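You operate a simulated robot arm through the tools that you are given. There is no shell and no other tool. Be economical: measure what you need, move in short steps, check, and stop when the job is done.

The job below is to be done with a simulated robot arm. You get a single attempt, and the scene is never put back.

## Task
Cap the bottle in the blue clamp, free it, stand it in seat B and shut the clamp bar.
Fine: the blue clamp holds it while the cap goes on; leave the lid up; the other controls stay. Set down upright: yellow-cap bottle.

It is judged by the outcome, as a careful person would: the job done as asked, and still so three seconds after it is handed in. It fails if anything else is knocked over, pushed out of place, dropped, spilled or broken. A push-on lid holds only when it is set on centred and level and pressed home; a screw cap is set on level and turned clockwise until tight.

## Robot
A 6-joint arm with a two-finger parallel gripper on a trunk, on a base that drives. Base frame: it is fixed to the floor where the robot stands at the start and does not move with it; the origin is under the middle of the robot, x ahead of it, y to its left, z up. Readings come in m, rad, newtons and seconds.
With the tool pointing down near the work surface it reaches from about 0.14 to 0.82 m from the robot's upright axis, wherever it stands. Its first joint turns from -2.897 to 2.897 rad. Places, roughly: bath wall switch [1.2, -1.2, 1.2]; black dial of the swirl unit [0.6, -0.1, 1]; black power switch of the control box [0.5, 0.4, 1]; black speed dial of the control box [0.3, 0.3, 1]; blue time dial of the control box [0.4, 0.3, 1]; green button of the swirl unit [0.5, -0.1, 1]; green start button of the control box [0.3, 0.3, 1]; heat wall switch [1.3, -1.4, 1.2]; mix wall switch [1.2, -1.1, 1.3]; orange heat switch of the control box [0.5, 0.3, 1]; red clamp bar [0.5, 1, 1.1]; red stop key of the control box [0.4, 0.3, 1]; seat B of the shaker tray [0.5, 1, 1.1]; spin wall switch [1.2, -1.3, 1.3]; stir wall switch [1.2, -1.1, 1.2]; table wall switch [1.2, -1.2, 1.3]. Payload 3.91 kg.
The TCP is the grasp point between the finger pads, 0.03 m short of the fingertips. In the tool frame z runs along the fingers and y along their closing line. The gripper opens to 0.11 m. The fingers are 0.02 m wide and 0.01 m thick; the gripper's body (0.048 by 0.112 m) begins 0.055 m behind the TCP.
Orientation is that of the tool frame in the base frame, as [roll, pitch, yaw] about the fixed x, y, z axes, in that order (R = Rz(yaw) Ry(pitch) Rx(roll)). With the fingers straight down and closing along the base's y, the tool's x points along the base's -x, its y along +y and its z along -z.

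## Interface
- The arm moves only by the tool arm_command. Its argument "increments" is text: rows parted by semicolons, each of 6 numbers parted by spaces: the shift along the tool's x, y, z in units of 100 mm (1.0 is 100 mm), then the turn, a rotation vector about the tool's x, y, z in units of 120 degrees (1.0 is 120 degrees). In form: tx ty tz ax ay az; .... A call has 1 to 12 rows; each row is the pose to reach, as a shift and turn from the pose commanded when the call began, along the tool's axes at that moment. "grip" is the gripper command, from -1 (shut) to 1 (fully open), values between in proportion, set as the call begins (left out, the last holds). A call with a number of a shift or a turn outside -1 to 1 is refused whole. Rows are played at 5 a second. More than 0.05 m and 0.15 rad between two rows, or a gripper value outside its range, and nothing of the call is played. A pose out of reach is approached as far as the arm can. The call stops where the force on the tool passes 90 N (or 10 N more than at its start, if that is more) or the arm is blocked; 0.2 s more then pass. Each finger travels about 0.108 m/s and halts on what it meets, pressing with about 31 N; the grip force reading is that of the motor and also rises with nothing between the fingers. The clock runs only during rows and for 0.2 s after the last one: add rows that repeat a pose to give the fingers time. The reply holds the time, the measured pose of the TCP, the force on the tool along the base axes, the opening and the grip force, in the units named above and with some noise, with the torque about the TCP (base axes, N m) and any sound that the robot's microphone picked up.
- Cameras (640 x 400 px; columns grow to the right, rows downward): "scene" is now at [-0.0831, 0.0212, 1.5178]; the picture's right is [0.23, -0.97, 0.00], its down [-0.51, -0.12, -0.85] and it looks along [0.83, 0.20, -0.52] (base axes); focal length 266 px, centre (320, 200). "wrist" rides on the gripper at [0.077, 0.007, -0.114] in the tool frame; the picture's right is [-0.09, 1.00, 0.00], its down [-0.80, -0.07, -0.59] and it looks along [-0.59, -0.05, 0.80] (tool axes); focal length 270 px, centre (320, 200). There is no depth. A picture from a camera that has moved, and an enlarged one, comes with that camera's place and axes in the base frame and with its lens.
- get_image(camera): a new picture of that camera. It takes no simulated time.
- move_column(by): slides the trunk up (or, below 0, down) by that many m; the arm and the scene camera ride with it, the base frame stays. It gives what a move gives, with no picture.
- steer(legs): drives the robot by 1 to 6 legs, each [ahead, left, turn to the left] in m, m and rad, along the robot's own axes; the way and the turn of a leg run together, so that a leg with both is an arc; at most 1.5 m and 3.142 rad a leg. The arm and the cameras ride along, it lands a little off, and it stops where it bumps. It gives what a move gives.
- aim_head(pan, tilt): turns the head with the scene camera to pan (to the left, within 1.501 rad either way) and tilt (down, from -0.506 to 1.204), counted from straight ahead of the robot. It gives what a move gives.
- close_up(camera, box): a new picture of the part [left, top, right, bottom] of that camera's present view, enlarged. It takes no simulated time.
- hand_in(): hands the job in; it is judged then, once.

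Work in short steps. Places have to be worked out from the pictures, the camera data and where the tool is seen: move nearer, look again, correct. Check each grasp and each placing, and mend what went wrong. You have 120 turns and 78 pictures in all, those below and enlarged ones among them. Open the gripper and draw the arm clear of the work before you hand the job in, unless the task says otherwise.

The tools are called after "Call:" as a command line: name --argument value ..., lists and objects as JSON in quotes. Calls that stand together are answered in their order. arm_command: Moves the arm, as the interface text tells. Its arguments: {"type":"object","properties":{"increments":{"type":"string"},"grip":{"type":"number"}},"required":["increments"]} The other tools are called the same way: move_column (by) slides the trunk up or down; steer (legs) drives the base; aim_head (pan, tilt) turns the head that bears the scene camera; get_image (camera) takes a picture; close_up (camera, box) takes an enlarged picture of a part of a camera's view; hand_in () hands the job in.

At the start:

```text
t: 0.0
ee_pos: [0.3347, 0.1236, 1.3492]
tcp_rot: [3.141, 0.001, 3.141]
contact_force: [-0.2, 0.1, 0.0]
torque: [-0.01, 0.02, -0.02]
opening: 0.11
finger_force: 0.0
trunk travel left (down, up): [-0.45, 0.09]
robot x, y, heading: [0.002, 0.0002, 0.003]
head pan, tilt: [0.236, 0.55]
```

scene: 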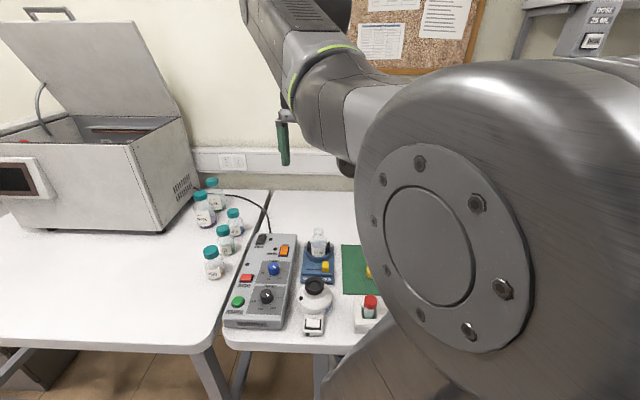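
wrist: 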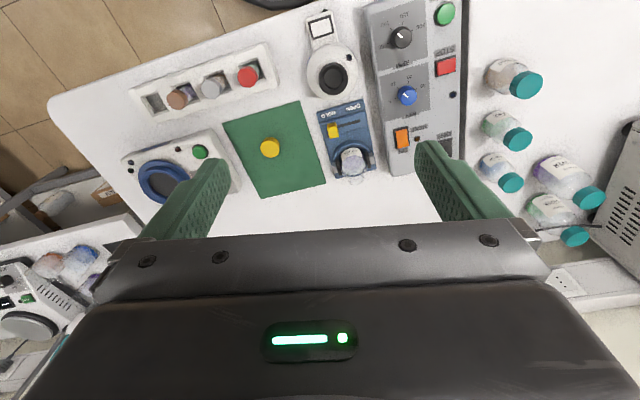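

The pictures show the blue clamp with a bottle, a yellow cap on a green mat, and the shaker box on the left. I enlarge the relevant parts first.

Call:
close_up --camera "wrist" --box '[220, 60, 400, 200]'

Call:
close_up --camera "scene" --box '[220, 210, 400, 340]'

Call:
close_up --camera "scene" --box '[0, 0, 260, 240]'

```text
2.86 times, centred on (310, 130) of wrist
camera zoom: at [0.2589, 0.1303, 1.4643], right [0.09, 1.0, 0.0], down [0.8, -0.07, 0.59], along [0.59, -0.05, -0.8], focal length 772 px, centre (349, 400)
```

zoom: 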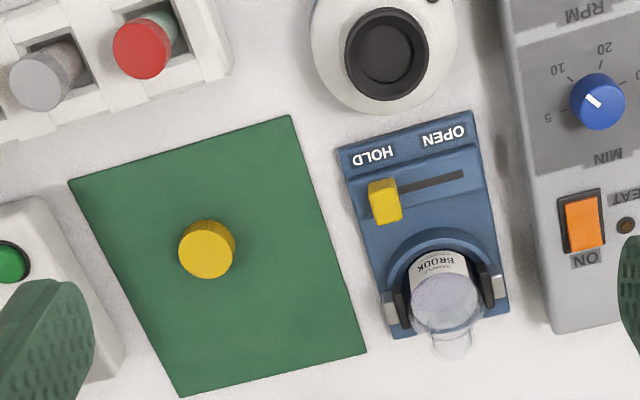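

```text
3.08 times, centred on (310, 275) of scene
camera zoom: at [-0.0831, 0.0212, 1.5178], right [0.23, -0.97, 0.0], down [-0.51, -0.12, -0.85], along [0.83, 0.2, -0.52], focal length 817 px, centre (351, -31)
```

zoom: 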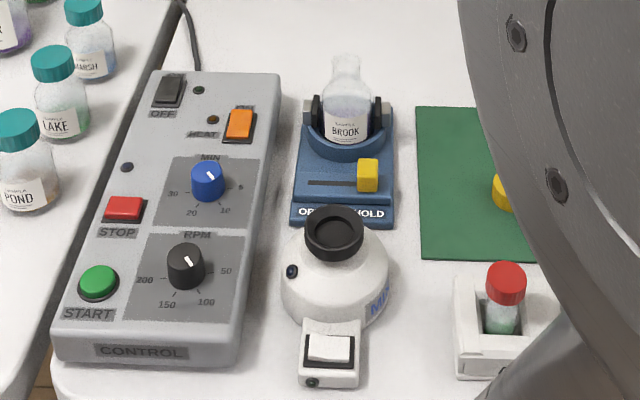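

```text
1.67 times, centred on (130, 120) of scene
camera zoom: at [-0.0831, 0.0212, 1.5178], right [0.23, -0.97, 0.0], down [-0.51, -0.12, -0.85], along [0.83, 0.2, -0.52], focal length 442 px, centre (637, 333)
```

zoom: 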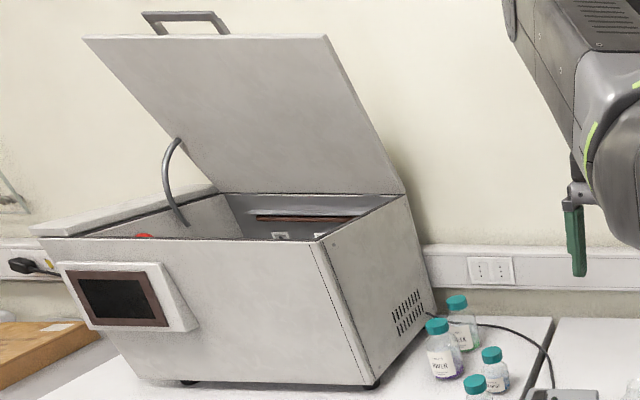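

The blue clamp's slider is on HOLD already, and I put the yellow cap at about [0.494, 0.004] and the bottle neck at about [0.54, 0.176, 1.02]. I move over the cap for a nearer look.

Call:
arm_command --increments "-0.3 -0.25 0.25 0 0 0;-0.6 -0.5 0.5 0 0 0;-0.8 -0.75 0.7 0 0 0;-1 -1 0.95 0 0 0;-1 -1 0.95 0 0 0" --grip 1

Call:
get_image --camera "wrist"

Call:
get_image --camera "scene"

```text
t: 1.2
ee_pos: [0.4347, 0.0217, 1.2534]
tcp_rot: [-3.141, 0.0, 3.141]
contact_force: [0.5, 0.1, -0.8]
torque: [0.01, 0.0, 0.0]
opening: 0.1099
finger_force: 0.1
trunk travel left (down, up): [-0.45, 0.09]
robot x, y, heading: [0.0048, 0.0011, -0.0]
head pan, tilt: [0.236, 0.55]
```

```text
72 pictures are left
camera wrist: at [0.3576, 0.0277, 1.3688], right [0.09, 1.0, 0.0], down [0.8, -0.07, 0.59], along [0.59, -0.05, -0.8], focal length 270 px, centre (320, 200)
```

wrist: 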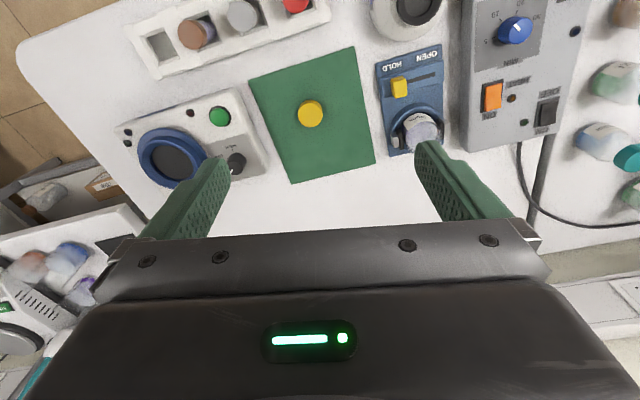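

```text
71 pictures are left
camera scene: at [-0.0831, 0.0212, 1.5178], right [0.23, -0.97, 0.0], down [-0.51, -0.12, -0.85], along [0.83, 0.2, -0.52], focal length 266 px, centre (320, 200)
```

scene: 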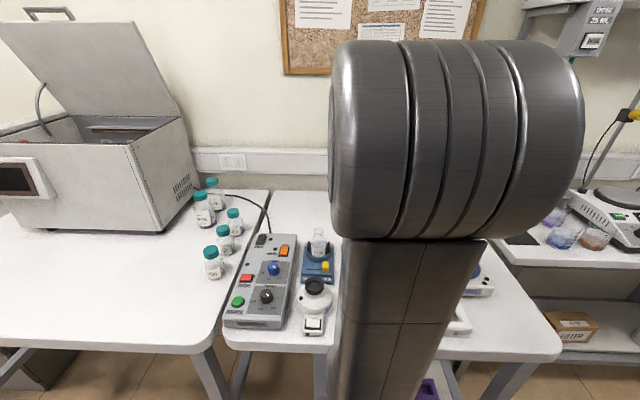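

The cap lies around [0.50, 0.00] with its top up. I descend nearer to refine.

Call:
arm_command --increments "-0.2 -0.1 0.4 0 0 0;-0.4 -0.2 0.8 0 0 0;-0.45 -0.2 1 0 0 0;-0.45 -0.2 1 0 0 0"

Call:
get_image --camera "wrist"

```text
t: 2.2
ee_pos: [0.4814, 0.002, 1.1538]
tcp_rot: [-3.141, 0.001, -3.141]
contact_force: [-0.1, 0.2, 0.6]
torque: [-0.02, -0.01, -0.03]
opening: 0.1098
finger_force: 0.1
trunk travel left (down, up): [-0.45, 0.09]
robot x, y, heading: [0.0021, 0.0005, 0.002]
head pan, tilt: [0.236, 0.55]
```

```text
70 pictures are left
camera wrist: at [0.4039, 0.0085, 1.2691], right [0.09, 1.0, 0.0], down [0.8, -0.07, 0.59], along [0.59, -0.05, -0.8], focal length 270 px, centre (320, 200)
```

wrist: 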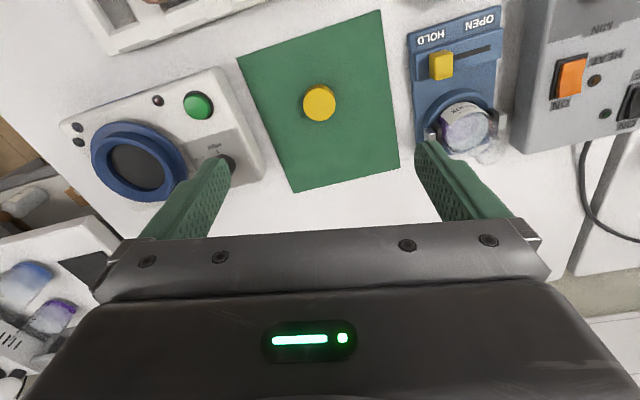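

Cap at about [0.503, -0.001], roughly 38 mm across. I go above it and lower to 1.02, then look.

Call:
arm_command --increments "-0.2 -0.03 0.4 0 0 0;-0.22 -0.03 0.8 0 0 0;-0.22 -0.03 1 0 0 0;-0.22 -0.03 1 0 0 0" --grip 0.4

Call:
get_image --camera "wrist"

```text
t: 3.2
ee_pos: [0.5023, -0.0014, 1.0533]
tcp_rot: [3.141, -0.001, -3.142]
contact_force: [-0.1, 0.0, -0.2]
torque: [-0.03, 0.05, 0.01]
opening: 0.077
finger_force: 0.1
trunk travel left (down, up): [-0.45, 0.09]
robot x, y, heading: [0.0017, -0.0068, -0.003]
head pan, tilt: [0.236, 0.55]
```

```text
69 pictures are left
camera wrist: at [0.4253, 0.0056, 1.169], right [0.09, 1.0, 0.0], down [0.8, -0.07, 0.59], along [0.59, -0.05, -0.8], focal length 270 px, centre (320, 200)
```

wrist: 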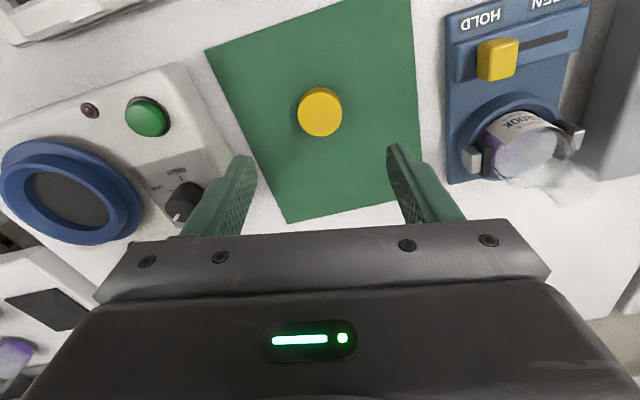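

Cap is centred between the fingers; I lower to about z = 0.952.

Call:
arm_command --increments "0 0.01 0.4 0 0 0;-0.01 0.01 0.8 0 0 0;-0.01 0.01 1 0 0 0;-0.01 0.01 1 0 0 0"

Call:
get_image --camera "wrist"

```text
t: 4.2
ee_pos: [0.5042, 0.001, 0.9559]
tcp_rot: [-3.141, 0.002, -3.14]
contact_force: [-1.0, -0.1, -1.2]
torque: [0.0, 0.02, 0.02]
opening: 0.0771
finger_force: 0.1
trunk travel left (down, up): [-0.45, 0.09]
robot x, y, heading: [-0.002, 0.0013, 0.003]
head pan, tilt: [0.236, 0.55]
```

```text
68 pictures are left
camera wrist: at [0.4271, 0.007, 1.071], right [0.09, 1.0, 0.0], down [0.8, -0.07, 0.59], along [0.59, -0.05, -0.8], focal length 270 px, centre (320, 200)
```

wrist: 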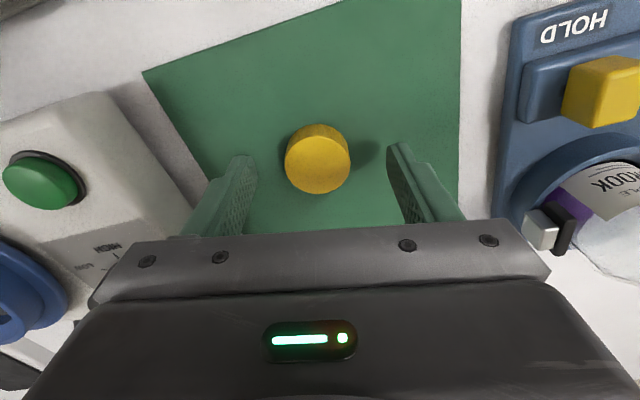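

Well aligned (cap at ~[0.5025, -0.001]). I lower a few mm and close gently.

Call:
arm_command --increments "0.01 -0.015 0.05 0 0 0;0.01 -0.015 0.05 0 0 0"

Call:
arm_command --increments "0 0 0 0 0 0;0 0 0 0 0 0;0 0 0 0 0 0" --grip -1

Call:
get_image --camera "wrist"

```text
t: 4.8
ee_pos: [0.5035, -0.0003, 0.952]
tcp_rot: [3.141, 0.001, 3.142]
contact_force: [0.2, 0.2, 0.4]
torque: [0.04, -0.03, 0.03]
opening: 0.0768
finger_force: 0.1
trunk travel left (down, up): [-0.45, 0.09]
robot x, y, heading: [0.0013, 0.0007, 0.001]
head pan, tilt: [0.236, 0.55]
```

```text
t: 5.6
ee_pos: [0.5034, 0.0005, 0.9502]
tcp_rot: [-3.14, 0.0, -3.141]
contact_force: [0.0, -0.2, 0.8]
torque: [-0.04, 0.01, -0.01]
opening: 0.0386
finger_force: 31.1
trunk travel left (down, up): [-0.45, 0.09]
robot x, y, heading: [-0.0038, 0.0018, -0.0]
head pan, tilt: [0.236, 0.55]
```

```text
67 pictures are left
camera wrist: at [0.4262, 0.006, 1.0661], right [0.09, 1.0, 0.0], down [0.8, -0.07, 0.59], along [0.59, -0.05, -0.8], focal length 270 px, centre (320, 200)
```

wrist: 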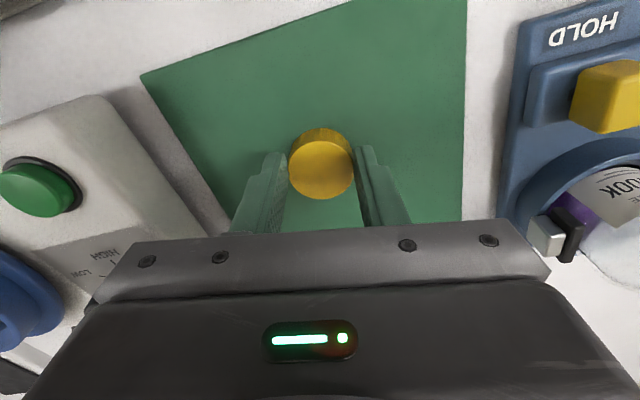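

Cap gripped, 38.6 mm wide. I lift it straight up and move toward the bottle.

Call:
arm_command --increments "0 0 -0.4 0 0 0;0 0 -0.8 0 0 0;0 0 -1 0 0 0"

Call:
arm_command --increments "0 0 -0.4 0 0 0;0 0 -0.8 0 0 0;0.25 0.35 -1 0 0 0;0.5 0.7 -1 0 0 0;0.5 1 -1 0 0 0;0.5 1 -1 0 0 0"

Call:
get_image --camera "wrist"

Call:
get_image --camera "scene"

```text
t: 6.4
ee_pos: [0.5011, -0.0006, 1.0503]
tcp_rot: [-3.14, 0.001, -3.14]
contact_force: [-0.3, 0.5, 0.6]
torque: [0.0, 0.01, -0.01]
opening: 0.0384
finger_force: 30.9
trunk travel left (down, up): [-0.45, 0.09]
robot x, y, heading: [-0.0001, 0.0029, -0.004]
head pan, tilt: [0.236, 0.55]
```

```text
t: 7.8
ee_pos: [0.4532, 0.1005, 1.1466]
tcp_rot: [-3.141, -0.001, -3.141]
contact_force: [-1.0, 0.2, -0.2]
torque: [-0.01, 0.02, -0.01]
opening: 0.0385
finger_force: 30.8
trunk travel left (down, up): [-0.45, 0.09]
robot x, y, heading: [0.0037, -0.001, -0.003]
head pan, tilt: [0.236, 0.55]
```

```text
66 pictures are left
camera wrist: at [0.3755, 0.1062, 1.2628], right [0.09, 1.0, 0.0], down [0.8, -0.07, 0.59], along [0.59, -0.05, -0.8], focal length 270 px, centre (320, 200)
```

wrist: 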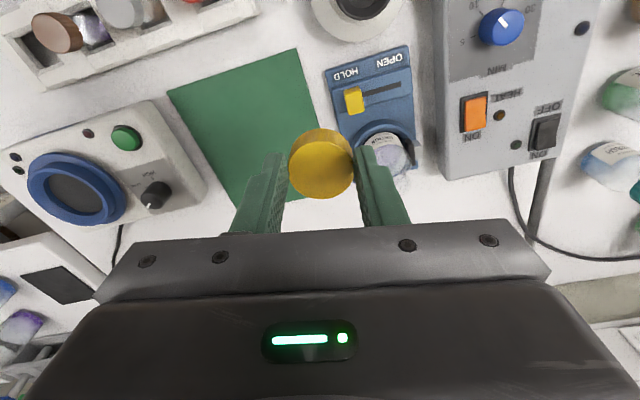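

```text
65 pictures are left
camera scene: at [-0.083, 0.0213, 1.5178], right [0.23, -0.97, 0.0], down [-0.51, -0.12, -0.85], along [0.83, 0.2, -0.52], focal length 266 px, centre (320, 200)
```

scene: 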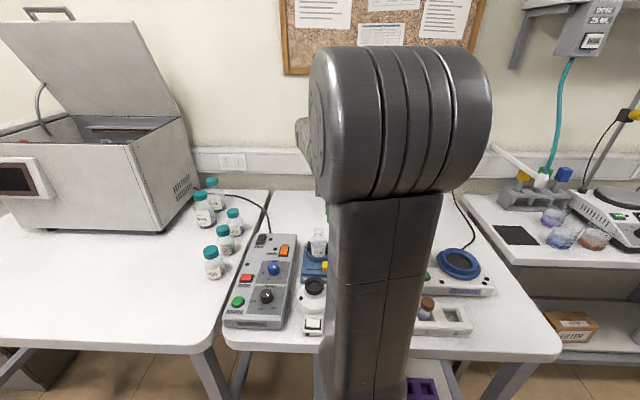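

The neck is hidden behind the finger; I move forward so that it appears above the fingers in the wrist picture.

Call:
arm_command --increments "-0.4 0 0 0 0 0;-0.7 0.2 0 0 0 0;-0.7 0.2 0 0 0 0"

Call:
close_up --camera "wrist" --box '[270, 40, 470, 165]'

```text
t: 8.6
ee_pos: [0.5246, 0.1223, 1.1494]
tcp_rot: [3.141, -0.002, -3.139]
contact_force: [-0.6, -1.2, 0.4]
torque: [-0.02, -0.04, 0.0]
opening: 0.0386
finger_force: 32.0
trunk travel left (down, up): [-0.45, 0.09]
robot x, y, heading: [-0.0009, -0.0052, -0.002]
head pan, tilt: [0.236, 0.55]
```

```text
3.20 times, centred on (370, 102) of wrist
camera zoom: at [0.4468, 0.1279, 1.2635], right [0.09, 1.0, 0.0], down [0.8, -0.07, 0.59], along [0.59, -0.05, -0.8], focal length 865 px, centre (160, 512)
```

zoom: 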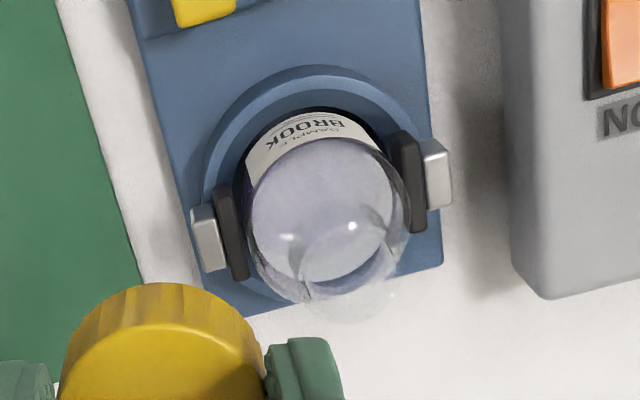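

The neck is transparent; I enlarge it further.

Call:
close_up --camera "wrist" --box '[340, 85, 404, 145]'

```text
6.67 times, centred on (372, 115) of wrist
camera zoom: at [0.4468, 0.1279, 1.2635], right [0.09, 1.0, 0.0], down [0.8, -0.07, 0.59], along [0.59, -0.05, -0.8], focal length 1802 px, centre (-27, 767)
```

zoom: 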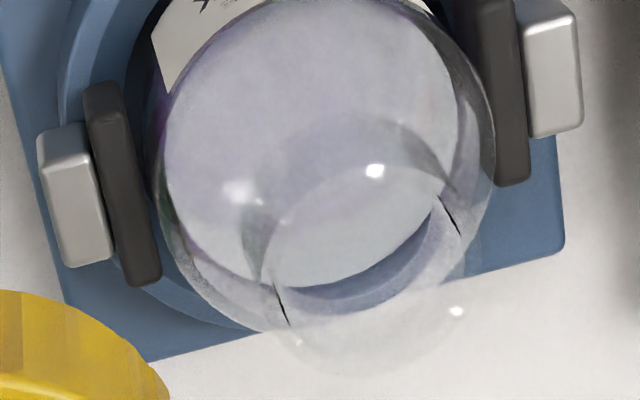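

The neck rim seems centred near [0.545, 0.175], 28 mm across, but height is uncertain. I put the camera almost straight above it for a height-free fix.

Call:
arm_command --increments "-0.3 0.2 -0.1 0 0 0;-0.6 0.4 -0.1 0 0 0;-0.75 0.54 -0.1 0 0 0;-0.75 0.54 -0.1 0 0 0"

Call:
close_up --camera "wrist" --box '[260, 0, 388, 80]'

```text
t: 9.6
ee_pos: [0.5984, 0.1764, 1.1602]
tcp_rot: [-3.141, 0.001, -3.14]
contact_force: [-1.2, -0.9, -1.1]
torque: [0.02, 0.0, -0.01]
opening: 0.0385
finger_force: 31.2
trunk travel left (down, up): [-0.45, 0.09]
robot x, y, heading: [0.0021, -0.0034, 0.002]
head pan, tilt: [0.236, 0.55]
```

```text
5.00 times, centred on (324, 40) of wrist
camera zoom: at [0.5219, 0.182, 1.2741], right [0.09, 1.0, 0.0], down [0.8, -0.07, 0.59], along [0.59, -0.05, -0.8], focal length 1351 px, centre (300, 1000)
```

zoom: 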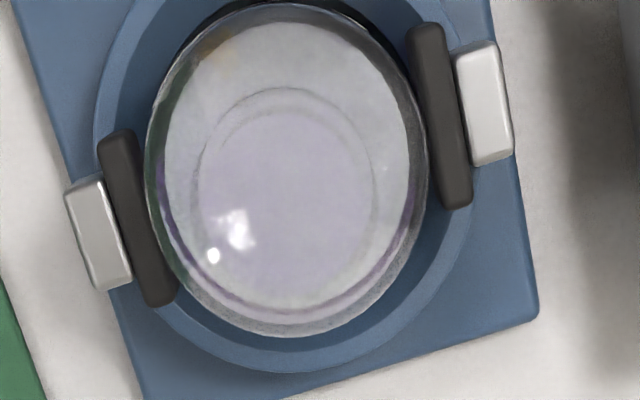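

Height-insensitive fix: bottle axis ≈ [0.547, 0.177]. I bring the cap over it and lower it to just above the rim.

Call:
arm_command --increments "0.3 0 0 0 0 0;0.52 0.005 0 0 0 0;0.52 0.005 0.4 0 0 0;0.52 0.005 0.8 0 0 0;0.52 0.005 0.8 0 0 0"

Call:
get_image --camera "wrist"

Call:
close_up --camera "scene" --box '[260, 180, 380, 300]'

```text
t: 10.8
ee_pos: [0.5456, 0.1737, 1.0775]
tcp_rot: [-3.141, 0.0, 3.141]
contact_force: [-1.0, 0.9, -0.1]
torque: [-0.01, 0.01, -0.03]
opening: 0.0381
finger_force: 30.7
trunk travel left (down, up): [-0.45, 0.09]
robot x, y, heading: [0.0008, -0.0037, -0.001]
head pan, tilt: [0.236, 0.55]
```

```text
61 pictures are left
camera wrist: at [0.4687, 0.1801, 1.1917], right [0.09, 1.0, 0.0], down [0.8, -0.07, 0.59], along [0.59, -0.05, -0.8], focal length 270 px, centre (320, 200)
```

wrist: 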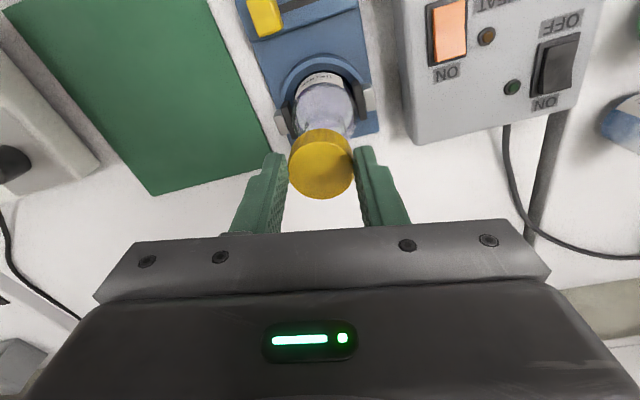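

```text
3.33 times, centred on (320, 240) of scene
camera zoom: at [-0.0831, 0.0212, 1.5178], right [0.23, -0.97, 0.0], down [-0.51, -0.12, -0.85], along [0.83, 0.2, -0.52], focal length 885 px, centre (320, 67)
```

zoom: 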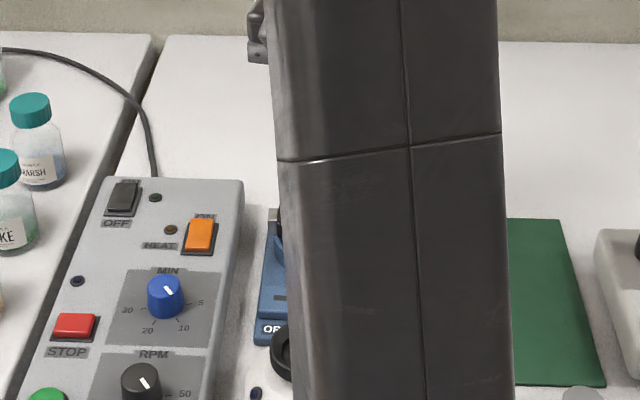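

I let the arm settle and look closely at cap versus neck.

Call:
arm_command --increments "0 0 0 0 0 0;0 0 0 0 0 0;0 0 0 0 0 0"

Call:
close_up --camera "wrist" --box '[260, 60, 388, 210]'

```text
t: 11.6
ee_pos: [0.5451, 0.1744, 1.0771]
tcp_rot: [-3.141, 0.0, -3.14]
contact_force: [-0.2, -0.2, -1.0]
torque: [0.01, 0.03, 0.02]
opening: 0.0382
finger_force: 31.6
trunk travel left (down, up): [-0.45, 0.09]
robot x, y, heading: [0.0019, 0.0008, 0.001]
head pan, tilt: [0.236, 0.55]
```

```text
2.67 times, centred on (324, 135) of wrist
camera zoom: at [0.4689, 0.1801, 1.1919], right [0.09, 1.0, 0.0], down [0.8, -0.07, 0.59], along [0.59, -0.05, -0.8], focal length 721 px, centre (309, 373)
```

zoom: 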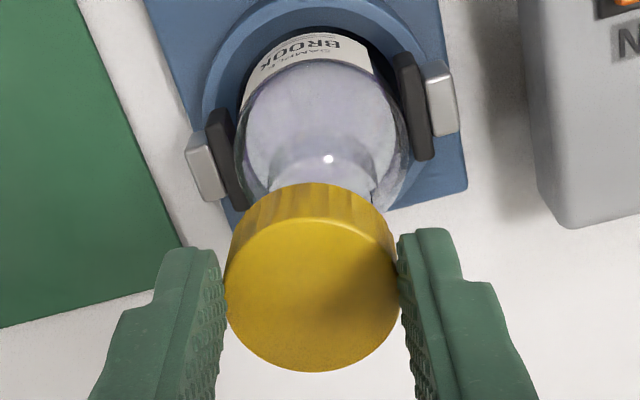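

Comparing cap and bottle in this picture: cap at y ≈ 0.1737, bottle axis at y ≈ 0.177, x about +0.6 mm. I correct and lower part of the way.

Call:
arm_command --increments "-0.006 0.033 0 0 0 0;-0.006 0.033 0 0 0 0;-0.006 0.033 0.06 0 0 0;-0.006 0.033 0.12 0 0 0;-0.006 0.033 0.12 0 0 0"

Call:
close_up --camera "wrist" --box '[260, 60, 388, 210]'

```text
t: 12.8
ee_pos: [0.5467, 0.1766, 1.0665]
tcp_rot: [3.139, 0.0, 3.141]
contact_force: [0.7, 0.5, 0.2]
torque: [0.04, 0.03, 0.01]
opening: 0.0383
finger_force: 31.5
trunk travel left (down, up): [-0.45, 0.09]
robot x, y, heading: [-0.0023, 0.0012, -0.001]
head pan, tilt: [0.236, 0.55]
```

```text
2.67 times, centred on (324, 135) of wrist
camera zoom: at [0.4699, 0.1839, 1.1818], right [0.09, 1.0, 0.0], down [0.8, -0.07, 0.59], along [0.59, -0.05, -0.8], focal length 721 px, centre (309, 373)
```

zoom: 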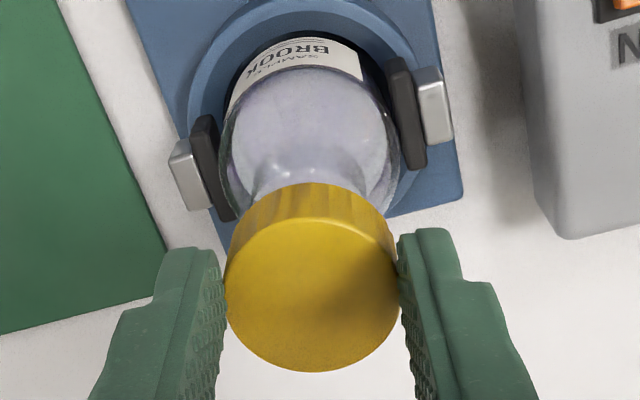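

Now the bottle body is centred under the cap. I lower gently in 2 mm rows, 8 mm in all.

Call:
arm_command --increments "0 0 0.02 0 0 0;0 0 0.04 0 0 0;0 0 0.06 0 0 0;0 0 0.08 0 0 0;0 0 0.08 0 0 0"

```text
t: 14.0
ee_pos: [0.5468, 0.1769, 1.0604]
tcp_rot: [3.141, 0.0, 3.141]
contact_force: [0.0, -0.2, 0.2]
torque: [0.04, 0.0, 0.01]
opening: 0.0383
finger_force: 30.7
trunk travel left (down, up): [-0.45, 0.09]
robot x, y, heading: [0.0035, 0.0003, 0.005]
head pan, tilt: [0.236, 0.55]
```

No contact yet; another 8 mm down.

Call:
arm_command --increments "0 0 0.02 0 0 0;0 0 0.04 0 0 0;0 0 0.06 0 0 0;0 0 0.08 0 0 0;0 0 0.08 0 0 0"

Call:
close_up --camera "wrist" --box '[260, 60, 388, 210]'

```text
t: 15.2
ee_pos: [0.5456, 0.1784, 1.0548]
tcp_rot: [3.14, 0.007, 3.141]
contact_force: [4.7, -3.8, 40.5]
torque: [-0.32, 0.08, 0.08]
opening: 0.0385
finger_force: 30.8
trunk travel left (down, up): [-0.45, 0.09]
robot x, y, heading: [-0.0014, -0.0, -0.005]
head pan, tilt: [0.236, 0.55]
```

```text
2.67 times, centred on (324, 135) of wrist
camera zoom: at [0.4676, 0.1835, 1.1696], right [0.09, 1.0, 0.0], down [0.8, -0.07, 0.6], along [0.6, -0.05, -0.8], focal length 721 px, centre (309, 373)
```

zoom: 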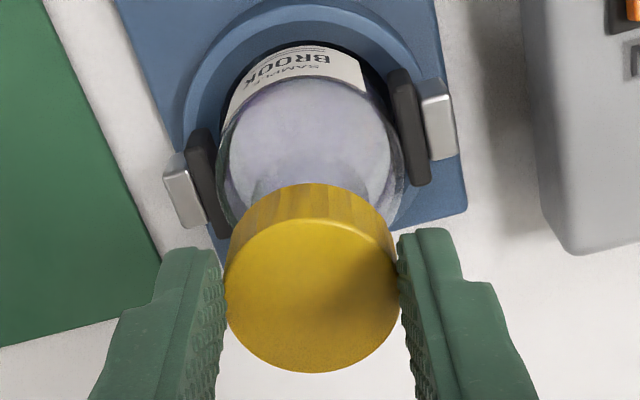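

Contact at the rim (40 N) as expected. I relax the push to ~15 N and turn clockwise about 1.2 rad to see whether the thread takes.

Call:
arm_command --increments "0 0 -0.025 0 0 0;0 0 -0.025 0 0 0.07;0 0 -0.025 0 0 0.14;0 0 -0.025 0 0 0.21;0 0 -0.025 0 0 0.28;0 0 -0.025 0 0 0.35;0 0 -0.025 0 0 0.42;0 0 -0.025 0 0 0.49;0 0 -0.025 0 0 0.56;0 0 -0.025 0 0 0.56"

Call:
get_image --camera "wrist"

```text
t: 17.4
ee_pos: [0.5465, 0.178, 1.0551]
tcp_rot: [3.14, 0.003, 1.968]
contact_force: [-3.5, 6.2, 5.3]
torque: [0.3, 0.23, 0.02]
opening: 0.0384
finger_force: 31.0
trunk travel left (down, up): [-0.45, 0.09]
robot x, y, heading: [0.001, 0.0008, -0.0]
head pan, tilt: [0.236, 0.55]
```

```text
56 pictures are left
camera wrist: at [0.5227, 0.251, 1.1702], right [0.95, 0.3, 0.0], down [0.24, -0.77, 0.6], along [0.18, -0.57, -0.8], focal length 270 px, centre (320, 200)
```

wrist: 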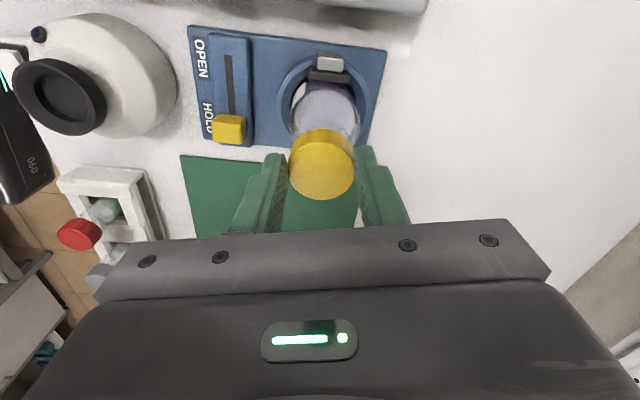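

Axial torque is low so no thread tightness yet. From this side I can check the alignment along x; enlarging.

Call:
close_up --camera "wrist" --box '[260, 60, 388, 210]'

```text
2.67 times, centred on (324, 135) of wrist
camera zoom: at [0.5227, 0.251, 1.1702], right [0.95, 0.3, 0.0], down [0.24, -0.77, 0.6], along [0.18, -0.57, -0.8], focal length 721 px, centre (309, 373)
```

zoom: 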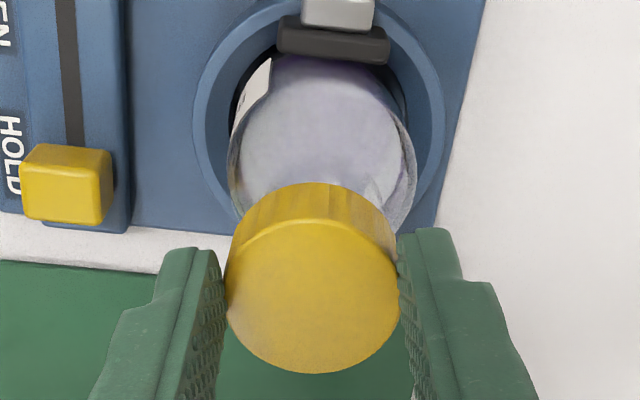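

From this side the bottle is ~3 mm off along +x, so the cap sits on the rim off-centre. I raise 10 mm, shift along tool y by 3.3 mm and look again.

Call:
arm_command --increments "0 0 -0.1 0 0 0;0 0.033 -0.1 0 0 0;0 0.033 -0.1 0 0 0;0 0.033 -0.1 0 0 0"

Call:
close_up --camera "wrist" --box '[260, 60, 388, 210]'

```text
t: 18.4
ee_pos: [0.5486, 0.1796, 1.0621]
tcp_rot: [-3.142, 0.0, 1.968]
contact_force: [0.7, 0.2, -0.3]
torque: [-0.01, -0.02, 0.01]
opening: 0.0383
finger_force: 31.2
trunk travel left (down, up): [-0.45, 0.09]
robot x, y, heading: [0.001, 0.0019, -0.003]
head pan, tilt: [0.236, 0.55]
```

```text
2.67 times, centred on (324, 135) of wrist
camera zoom: at [0.5254, 0.2528, 1.1776], right [0.95, 0.3, 0.0], down [0.25, -0.77, 0.59], along [0.18, -0.57, -0.8], focal length 721 px, centre (309, 373)
```

zoom: 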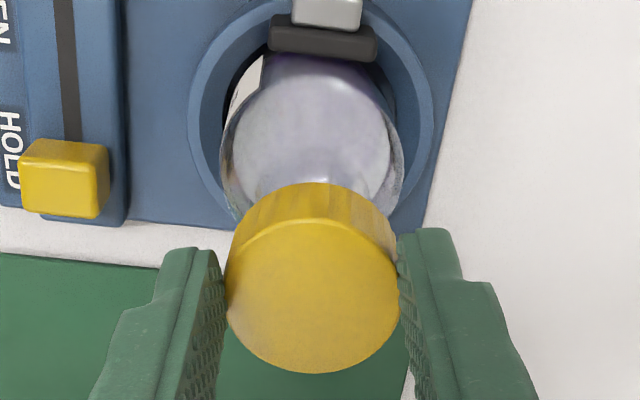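

Centred along that direction. I correct the other direction by about 2 mm (tool −x) and lower again slowly.

Call:
arm_command --increments "-0.023 0.003 0 0 0 0;-0.023 0.003 0.03 0 0 0;-0.023 0.003 0.06 0 0 0;-0.023 0.003 0.08 0 0 0;-0.023 0.003 0.1 0 0 0;-0.023 0.003 0.1 0 0 0"

```text
t: 19.8
ee_pos: [0.551, 0.1774, 1.0552]
tcp_rot: [3.137, 0.0, 1.969]
contact_force: [-0.4, 1.4, 13.0]
torque: [0.06, 0.22, -0.01]
opening: 0.038
finger_force: 31.3
trunk travel left (down, up): [-0.45, 0.09]
robot x, y, heading: [0.0023, -0.0002, -0.006]
head pan, tilt: [0.236, 0.55]
```

Contact again at z ≈ 1.055 with 13 N. I turn clockwise ~1.3 rad at this light load and watch z and torque.

Call:
arm_command --increments "0 0 0 0 0 0.07;0 0 0 0 0 0.14;0 0 0.005 0 0 0.21;0 0 0.005 0 0 0.28;0 0 0.01 0 0 0.35;0 0 0.01 0 0 0.42;0 0 0.015 0 0 0.49;0 0 0.015 0 0 0.56;0 0 0.02 0 0 0.63;0 0 0.02 0 0 0.63"

Call:
close_up --camera "wrist" --box '[260, 60, 388, 210]'

```text
t: 22.0
ee_pos: [0.5485, 0.1753, 1.0551]
tcp_rot: [3.139, -0.006, 0.649]
contact_force: [-10.8, -6.0, 36.3]
torque: [0.13, 0.81, 0.22]
opening: 0.0384
finger_force: 30.5
trunk travel left (down, up): [-0.45, 0.09]
robot x, y, heading: [-0.003, -0.0027, -0.004]
head pan, tilt: [0.236, 0.55]
```

```text
2.67 times, centred on (324, 135) of wrist
camera zoom: at [0.613, 0.2157, 1.1707], right [0.53, -0.85, 0.0], down [-0.68, -0.43, 0.59], along [-0.5, -0.31, -0.81], focal length 721 px, centre (309, 373)
```

zoom: 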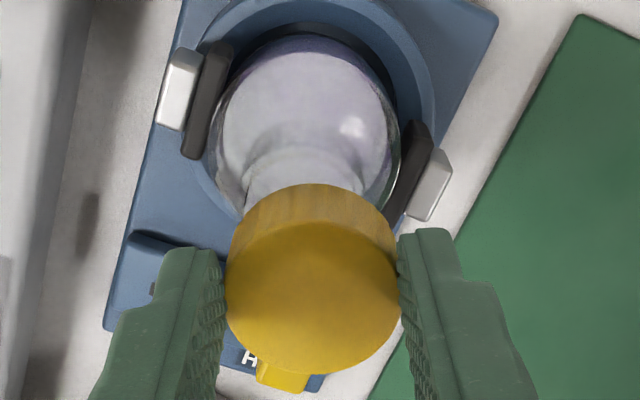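

z has not dropped and the push has grown, so it isn't threading. I zoom in on the neck to see whether the rim is inside the cap.

Call:
close_up --camera "wrist" --box '[295, 100, 345, 145]'

```text
8.89 times, centred on (320, 122) of wrist
camera zoom: at [0.613, 0.2157, 1.1707], right [0.53, -0.85, 0.0], down [-0.68, -0.43, 0.59], along [-0.5, -0.31, -0.81], focal length 2402 px, centre (320, 889)
```

zoom: 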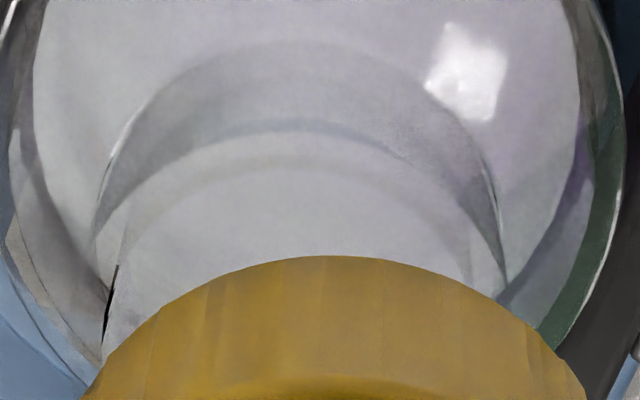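

The contact point and the picture both say the cap is ~1.6 mm off along tool +y. I lift 8 mm, shift, and verify unloaded.

Call:
arm_command --increments "0 0 -0.1 0 0 0;-0.005 -0.016 -0.1 0 0 0;-0.005 -0.016 -0.1 0 0 0;-0.005 -0.016 -0.1 0 0 0"

Call:
close_up --camera "wrist" --box '[290, 80, 354, 145]'

```text
t: 23.0
ee_pos: [0.5492, 0.1772, 1.0623]
tcp_rot: [-3.141, -0.001, 0.648]
contact_force: [0.4, 0.7, 0.8]
torque: [0.02, -0.02, 0.01]
opening: 0.0385
finger_force: 30.6
trunk travel left (down, up): [-0.45, 0.09]
robot x, y, heading: [0.0003, -0.0027, 0.002]
head pan, tilt: [0.236, 0.55]
```

```text
6.15 times, centred on (322, 112) of wrist
camera zoom: at [0.6147, 0.2181, 1.1764], right [0.53, -0.85, 0.0], down [-0.68, -0.43, 0.59], along [-0.5, -0.32, -0.8], focal length 1663 px, centre (308, 738)
```

zoom: 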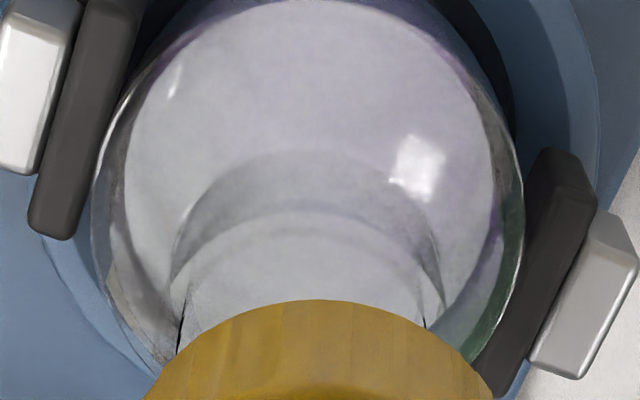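

Residual about 0.5–1 mm the same way; I shift 0.7 mm more and lower gently.

Call:
arm_command --increments "0.003 -0.007 0 0 0 0;0.003 -0.007 0.04 0 0 0;0.003 -0.007 0.06 0 0 0;0.003 -0.007 0.08 0 0 0;0.003 -0.007 0.1 0 0 0;0.003 -0.007 0.1 0 0 0"

```text
t: 24.4
ee_pos: [0.5487, 0.1789, 1.0554]
tcp_rot: [3.139, -0.003, 0.649]
contact_force: [0.0, 0.1, 33.4]
torque: [0.47, 0.22, 0.05]
opening: 0.0384
finger_force: 30.8
trunk travel left (down, up): [-0.45, 0.09]
robot x, y, heading: [0.001, 0.0016, -0.0]
head pan, tilt: [0.236, 0.55]
```

Now lateral force is zero with 33 N vertical. I relax slightly and turn clockwise ~1.3 rad again.

Call:
arm_command --increments "0.005 -0.003 -0.01 0 0 0;0.005 -0.003 -0.01 0 0 0.07;0.005 -0.003 -0.01 0 0 0.14;0.005 -0.003 -0.01 0 0 0.21;0.005 -0.003 -0.01 0 0 0.28;0.005 -0.003 -0.01 0 0 0.35;0.005 -0.003 -0.01 0 0 0.42;0.005 -0.003 -0.01 0 0 0.49;0.005 -0.003 -0.01 0 0 0.56;0.005 -0.003 -0.01 0 0 0.63;0.005 -0.003 -0.01 0 0 0.63"

Call:
get_image --camera "wrist"

```text
t: 26.1
ee_pos: [0.5033, -0.0384, 0.9344]
tcp_rot: [-2.938, -0.064, -0.093]
contact_force: [-11.6, 1.5, 26.6]
torque: [0.08, 0.55, -0.03]
opening: 0.0
finger_force: 31.0
out of reach, approached as far as the arm can: row 2, 3, 4, 5, 6, 7, 8
trunk travel left (down, up): [-0.45, 0.09]
robot x, y, heading: [-0.002, -0.0015, -0.002]
head pan, tilt: [0.236, 0.55]
stopped in row 8: the force on the tool passed its limit (the readings are from after the stop); the commanded pose is now the measured one
```

```text
50 pictures are left
camera wrist: at [0.5706, -0.0749, 1.0515], right [-0.17, -0.96, -0.2], down [-0.84, 0.03, 0.54], along [-0.52, 0.26, -0.81], focal length 270 px, centre (320, 200)
```

wrist: 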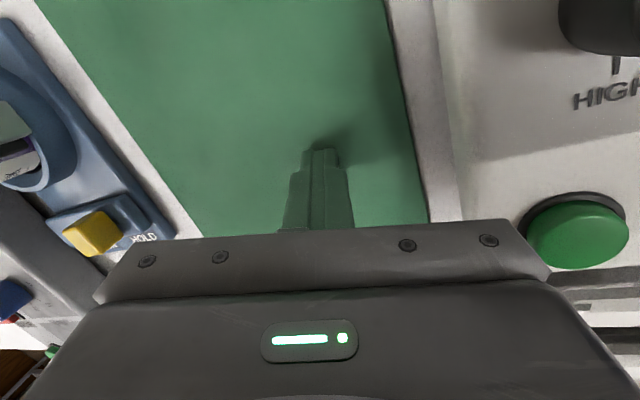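

The wrist hit its joint limit and the arm swung to the mat, losing the cap. I first retract upward, then survey.

Call:
arm_command --increments "0 0 -0.2 0 0 0;0 0 -0.5 0 0 0;0 0 -1 0 0 0;0 0 -1 0 0 0"

Call:
get_image --camera "wrist"

Call:
get_image --camera "scene"

```text
t: 27.1
ee_pos: [0.4992, -0.0661, 1.028]
tcp_rot: [-2.933, -0.067, -0.088]
contact_force: [0.2, 0.7, 0.4]
torque: [0.03, 0.0, -0.02]
opening: 0.0
finger_force: 30.9
out of reach, approached as far as the arm can: row 3, 4
trunk travel left (down, up): [-0.45, 0.09]
robot x, y, heading: [0.0003, -0.0014, -0.001]
head pan, tilt: [0.236, 0.55]
```

```text
49 pictures are left
camera wrist: at [0.5653, -0.1021, 1.1435], right [-0.16, -0.96, -0.21], down [-0.84, 0.02, 0.54], along [-0.52, 0.26, -0.81], focal length 270 px, centre (320, 200)
```

wrist: 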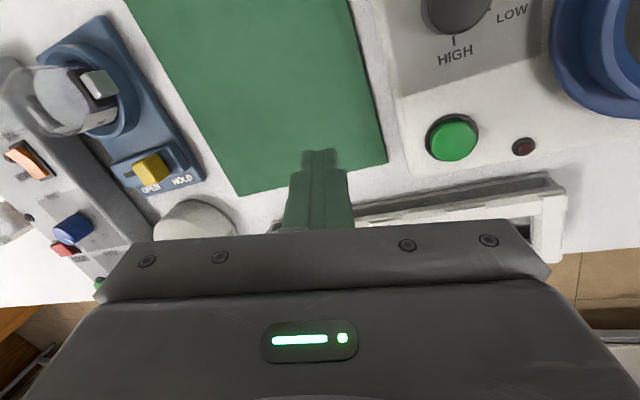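

```text
48 pictures are left
camera scene: at [-0.083, 0.021, 1.5178], right [0.23, -0.97, 0.0], down [-0.51, -0.12, -0.85], along [0.83, 0.2, -0.52], focal length 266 px, centre (320, 200)
```

scene: 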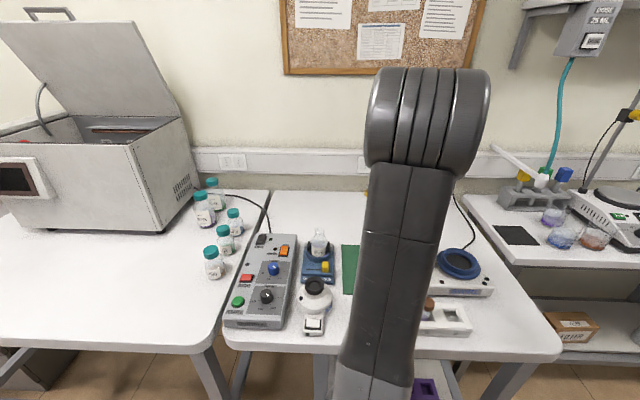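

The bottle still stands in the clamp and the rest looks in place; something yellow shows near the wall. I enlarge that, and unwind the wrist counter-clockwise.

Call:
arm_command --increments "0 0 0 0 0 -0.07;0 0 0 0 0 -0.14;0 0 0 0 0 -0.21;0 0 -0.1 0 0 -0.28;0 0 -0.2 0 0 -0.35;0 0 -0.3 0 0 -0.42;0 0 -0.4 0 0 -0.49;0 0 -0.5 0 0 -0.56;0 0 -0.6 0 0 -0.63;0 0 -0.7 0 0 -0.7;0 0 -0.8 0 0 -0.77;0 0 -0.8 0 0 -0.84"

Call:
close_up --camera "scene" --box '[260, 160, 500, 340]'

```text
t: 29.7
ee_pos: [0.4913, -0.0793, 1.1043]
tcp_rot: [3.04, -0.184, 1.683]
contact_force: [-0.2, -0.5, -0.6]
torque: [-0.01, 0.03, 0.03]
opening: 0.0002
finger_force: 31.0
trunk travel left (down, up): [-0.45, 0.09]
robot x, y, heading: [0.0039, -0.0002, 0.002]
head pan, tilt: [0.236, 0.55]
```

```text
2.22 times, centred on (380, 250) of scene
camera zoom: at [-0.0829, 0.0211, 1.5178], right [0.23, -0.97, 0.0], down [-0.51, -0.12, -0.85], along [0.83, 0.2, -0.52], focal length 590 px, centre (187, 89)
```

zoom: 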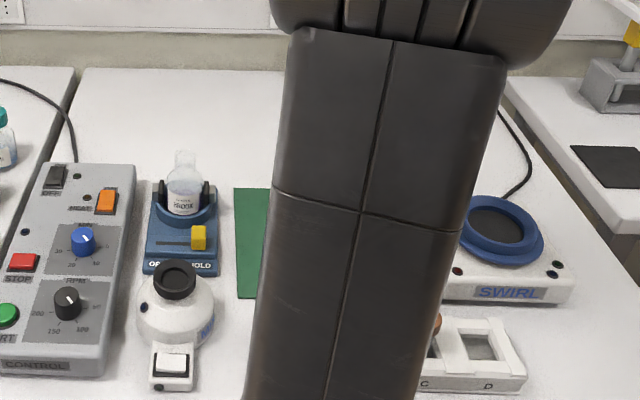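

I level the tool, then continue unwinding in the same fashion.

Call:
arm_command --increments "0 0 0 0.024 -0.044 0;0 0 0 0.0473 -0.0874 0;0 0 0 0.0473 -0.0874 0" --grip 1

Call:
arm_command --increments "0 0 0 0 0 -0.07;0 0 0 0 0 -0.14;0 0 -0.1 0 0 -0.21;0 0 -0.2 0 0 -0.28;0 0 -0.3 0 0 -0.35;0 0 -0.4 0 0 -0.42;0 0 -0.5 0 0 -0.49;0 0 -0.6 0 0 -0.56;0 0 -0.7 0 0 -0.63;0 0 -0.8 0 0 -0.7;0 0 -0.8 0 0 -0.7"

Call:
get_image --camera "wrist"

```text
t: 30.5
ee_pos: [0.4909, -0.0802, 1.1043]
tcp_rot: [-3.139, -0.004, 1.67]
contact_force: [-0.4, -1.0, -0.1]
torque: [0.02, -0.02, -0.01]
opening: 0.11
finger_force: 0.0
trunk travel left (down, up): [-0.45, 0.09]
robot x, y, heading: [-0.0002, -0.0035, 0.002]
head pan, tilt: [0.236, 0.55]
```

```text
t: 32.9
ee_pos: [0.4915, -0.0807, 1.1836]
tcp_rot: [3.138, -0.001, 3.141]
contact_force: [-0.9, 1.0, 0.3]
torque: [-0.02, 0.03, -0.01]
opening: 0.1099
finger_force: 0.0
trunk travel left (down, up): [-0.45, 0.09]
robot x, y, heading: [0.0007, 0.0037, 0.001]
head pan, tilt: [0.236, 0.55]
```

```text
46 pictures are left
camera wrist: at [0.4143, -0.0743, 1.2986], right [0.09, 1.0, 0.0], down [0.8, -0.07, 0.59], along [0.59, -0.05, -0.8], focal length 270 px, centre (320, 200)
```

wrist: 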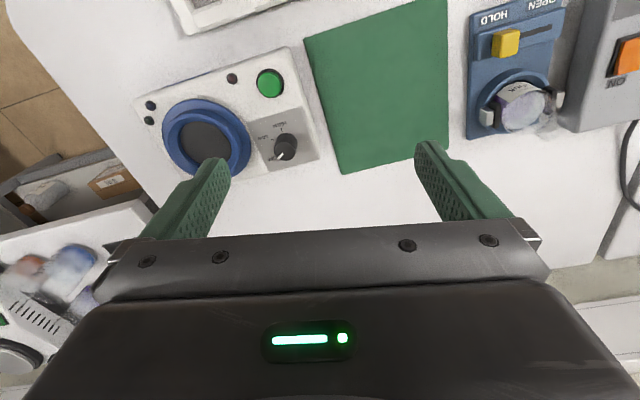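

The cap is not near the mat. I draw the arm back and to the right to free the scene camera's view.

Call:
arm_command --increments "0.3 -0.3 -0.2 0 0 0;0.6 -0.6 -0.4 0 0 0;0.9 -0.9 -0.6 0 0 0;1 -1 -0.8 0 0 0;1 -1 -0.8 0 0 0"

Call:
get_image --camera "scene"

```text
t: 34.1
ee_pos: [0.3909, -0.1825, 1.2637]
tcp_rot: [3.141, -0.001, 3.14]
contact_force: [0.4, -0.4, 0.1]
torque: [0.04, -0.02, -0.02]
opening: 0.1098
finger_force: 0.0
trunk travel left (down, up): [-0.45, 0.09]
robot x, y, heading: [-0.0002, 0.0005, -0.002]
head pan, tilt: [0.236, 0.55]
```

```text
45 pictures are left
camera scene: at [-0.0828, 0.0212, 1.5178], right [0.23, -0.97, 0.0], down [-0.51, -0.12, -0.85], along [0.83, 0.2, -0.52], focal length 266 px, centre (320, 200)
```

scene: 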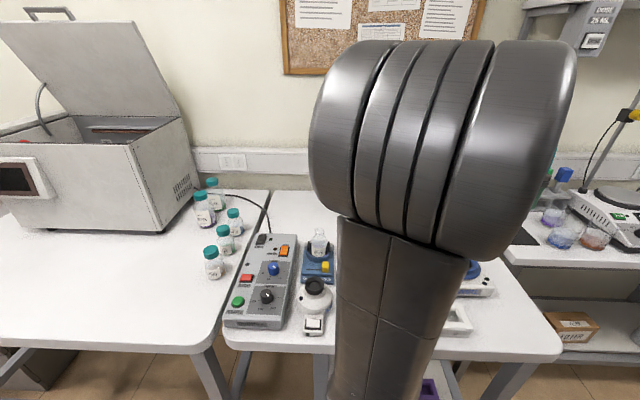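

The arm still blocks the view; I swing it further to the right.

Call:
arm_command --increments "0.3 -0.35 -0.1 0 0 0;0.6 -0.7 -0.2 0 0 0;0.9 -1 -0.3 0 0 0;1 -1 -0.3 0 0 0"

Call:
arm_command --increments "0.3 -0.35 0 0 0 0;0.6 -0.7 0 0 0 0;0.9 -1 0 0 0 0;1 -1 0 0 0 0"

Call:
get_image --camera "scene"

```text
t: 35.1
ee_pos: [0.2904, -0.2809, 1.2952]
tcp_rot: [3.141, 0.001, 3.142]
contact_force: [-0.6, 0.1, -0.4]
torque: [0.01, -0.02, -0.01]
opening: 0.1101
finger_force: 0.1
trunk travel left (down, up): [-0.45, 0.09]
robot x, y, heading: [0.0036, -0.0007, -0.003]
head pan, tilt: [0.236, 0.55]
```

```text
t: 36.1
ee_pos: [0.1887, -0.3774, 1.2943]
tcp_rot: [3.139, 0.001, 3.139]
contact_force: [0.1, -0.1, -0.1]
torque: [0.02, -0.05, 0.0]
opening: 0.11
finger_force: 0.0
trunk travel left (down, up): [-0.45, 0.09]
robot x, y, heading: [-0.002, 0.0008, -0.005]
head pan, tilt: [0.236, 0.55]
```

```text
44 pictures are left
camera scene: at [-0.0832, 0.0212, 1.5178], right [0.23, -0.97, 0.0], down [-0.51, -0.12, -0.85], along [0.83, 0.2, -0.52], focal length 266 px, centre (320, 200)
```

scene: 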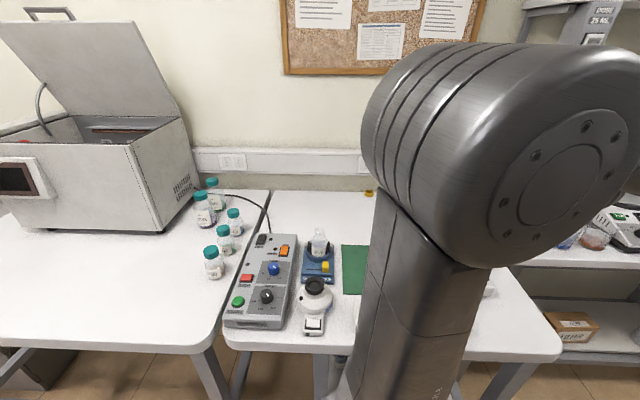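

The cap is visible at the rear edge of the table; I enlarge it.

Call:
close_up --camera "scene" --box '[290, 170, 390, 290]'

```text
3.33 times, centred on (340, 230) of scene
camera zoom: at [-0.0832, 0.0212, 1.5178], right [0.23, -0.97, 0.0], down [-0.51, -0.12, -0.85], along [0.83, 0.2, -0.52], focal length 885 px, centre (253, 100)
```

zoom: 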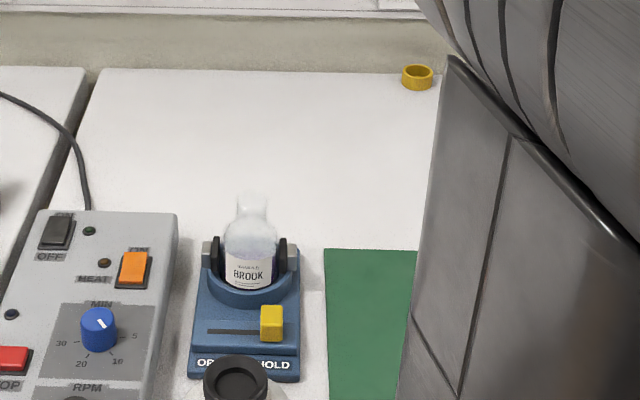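

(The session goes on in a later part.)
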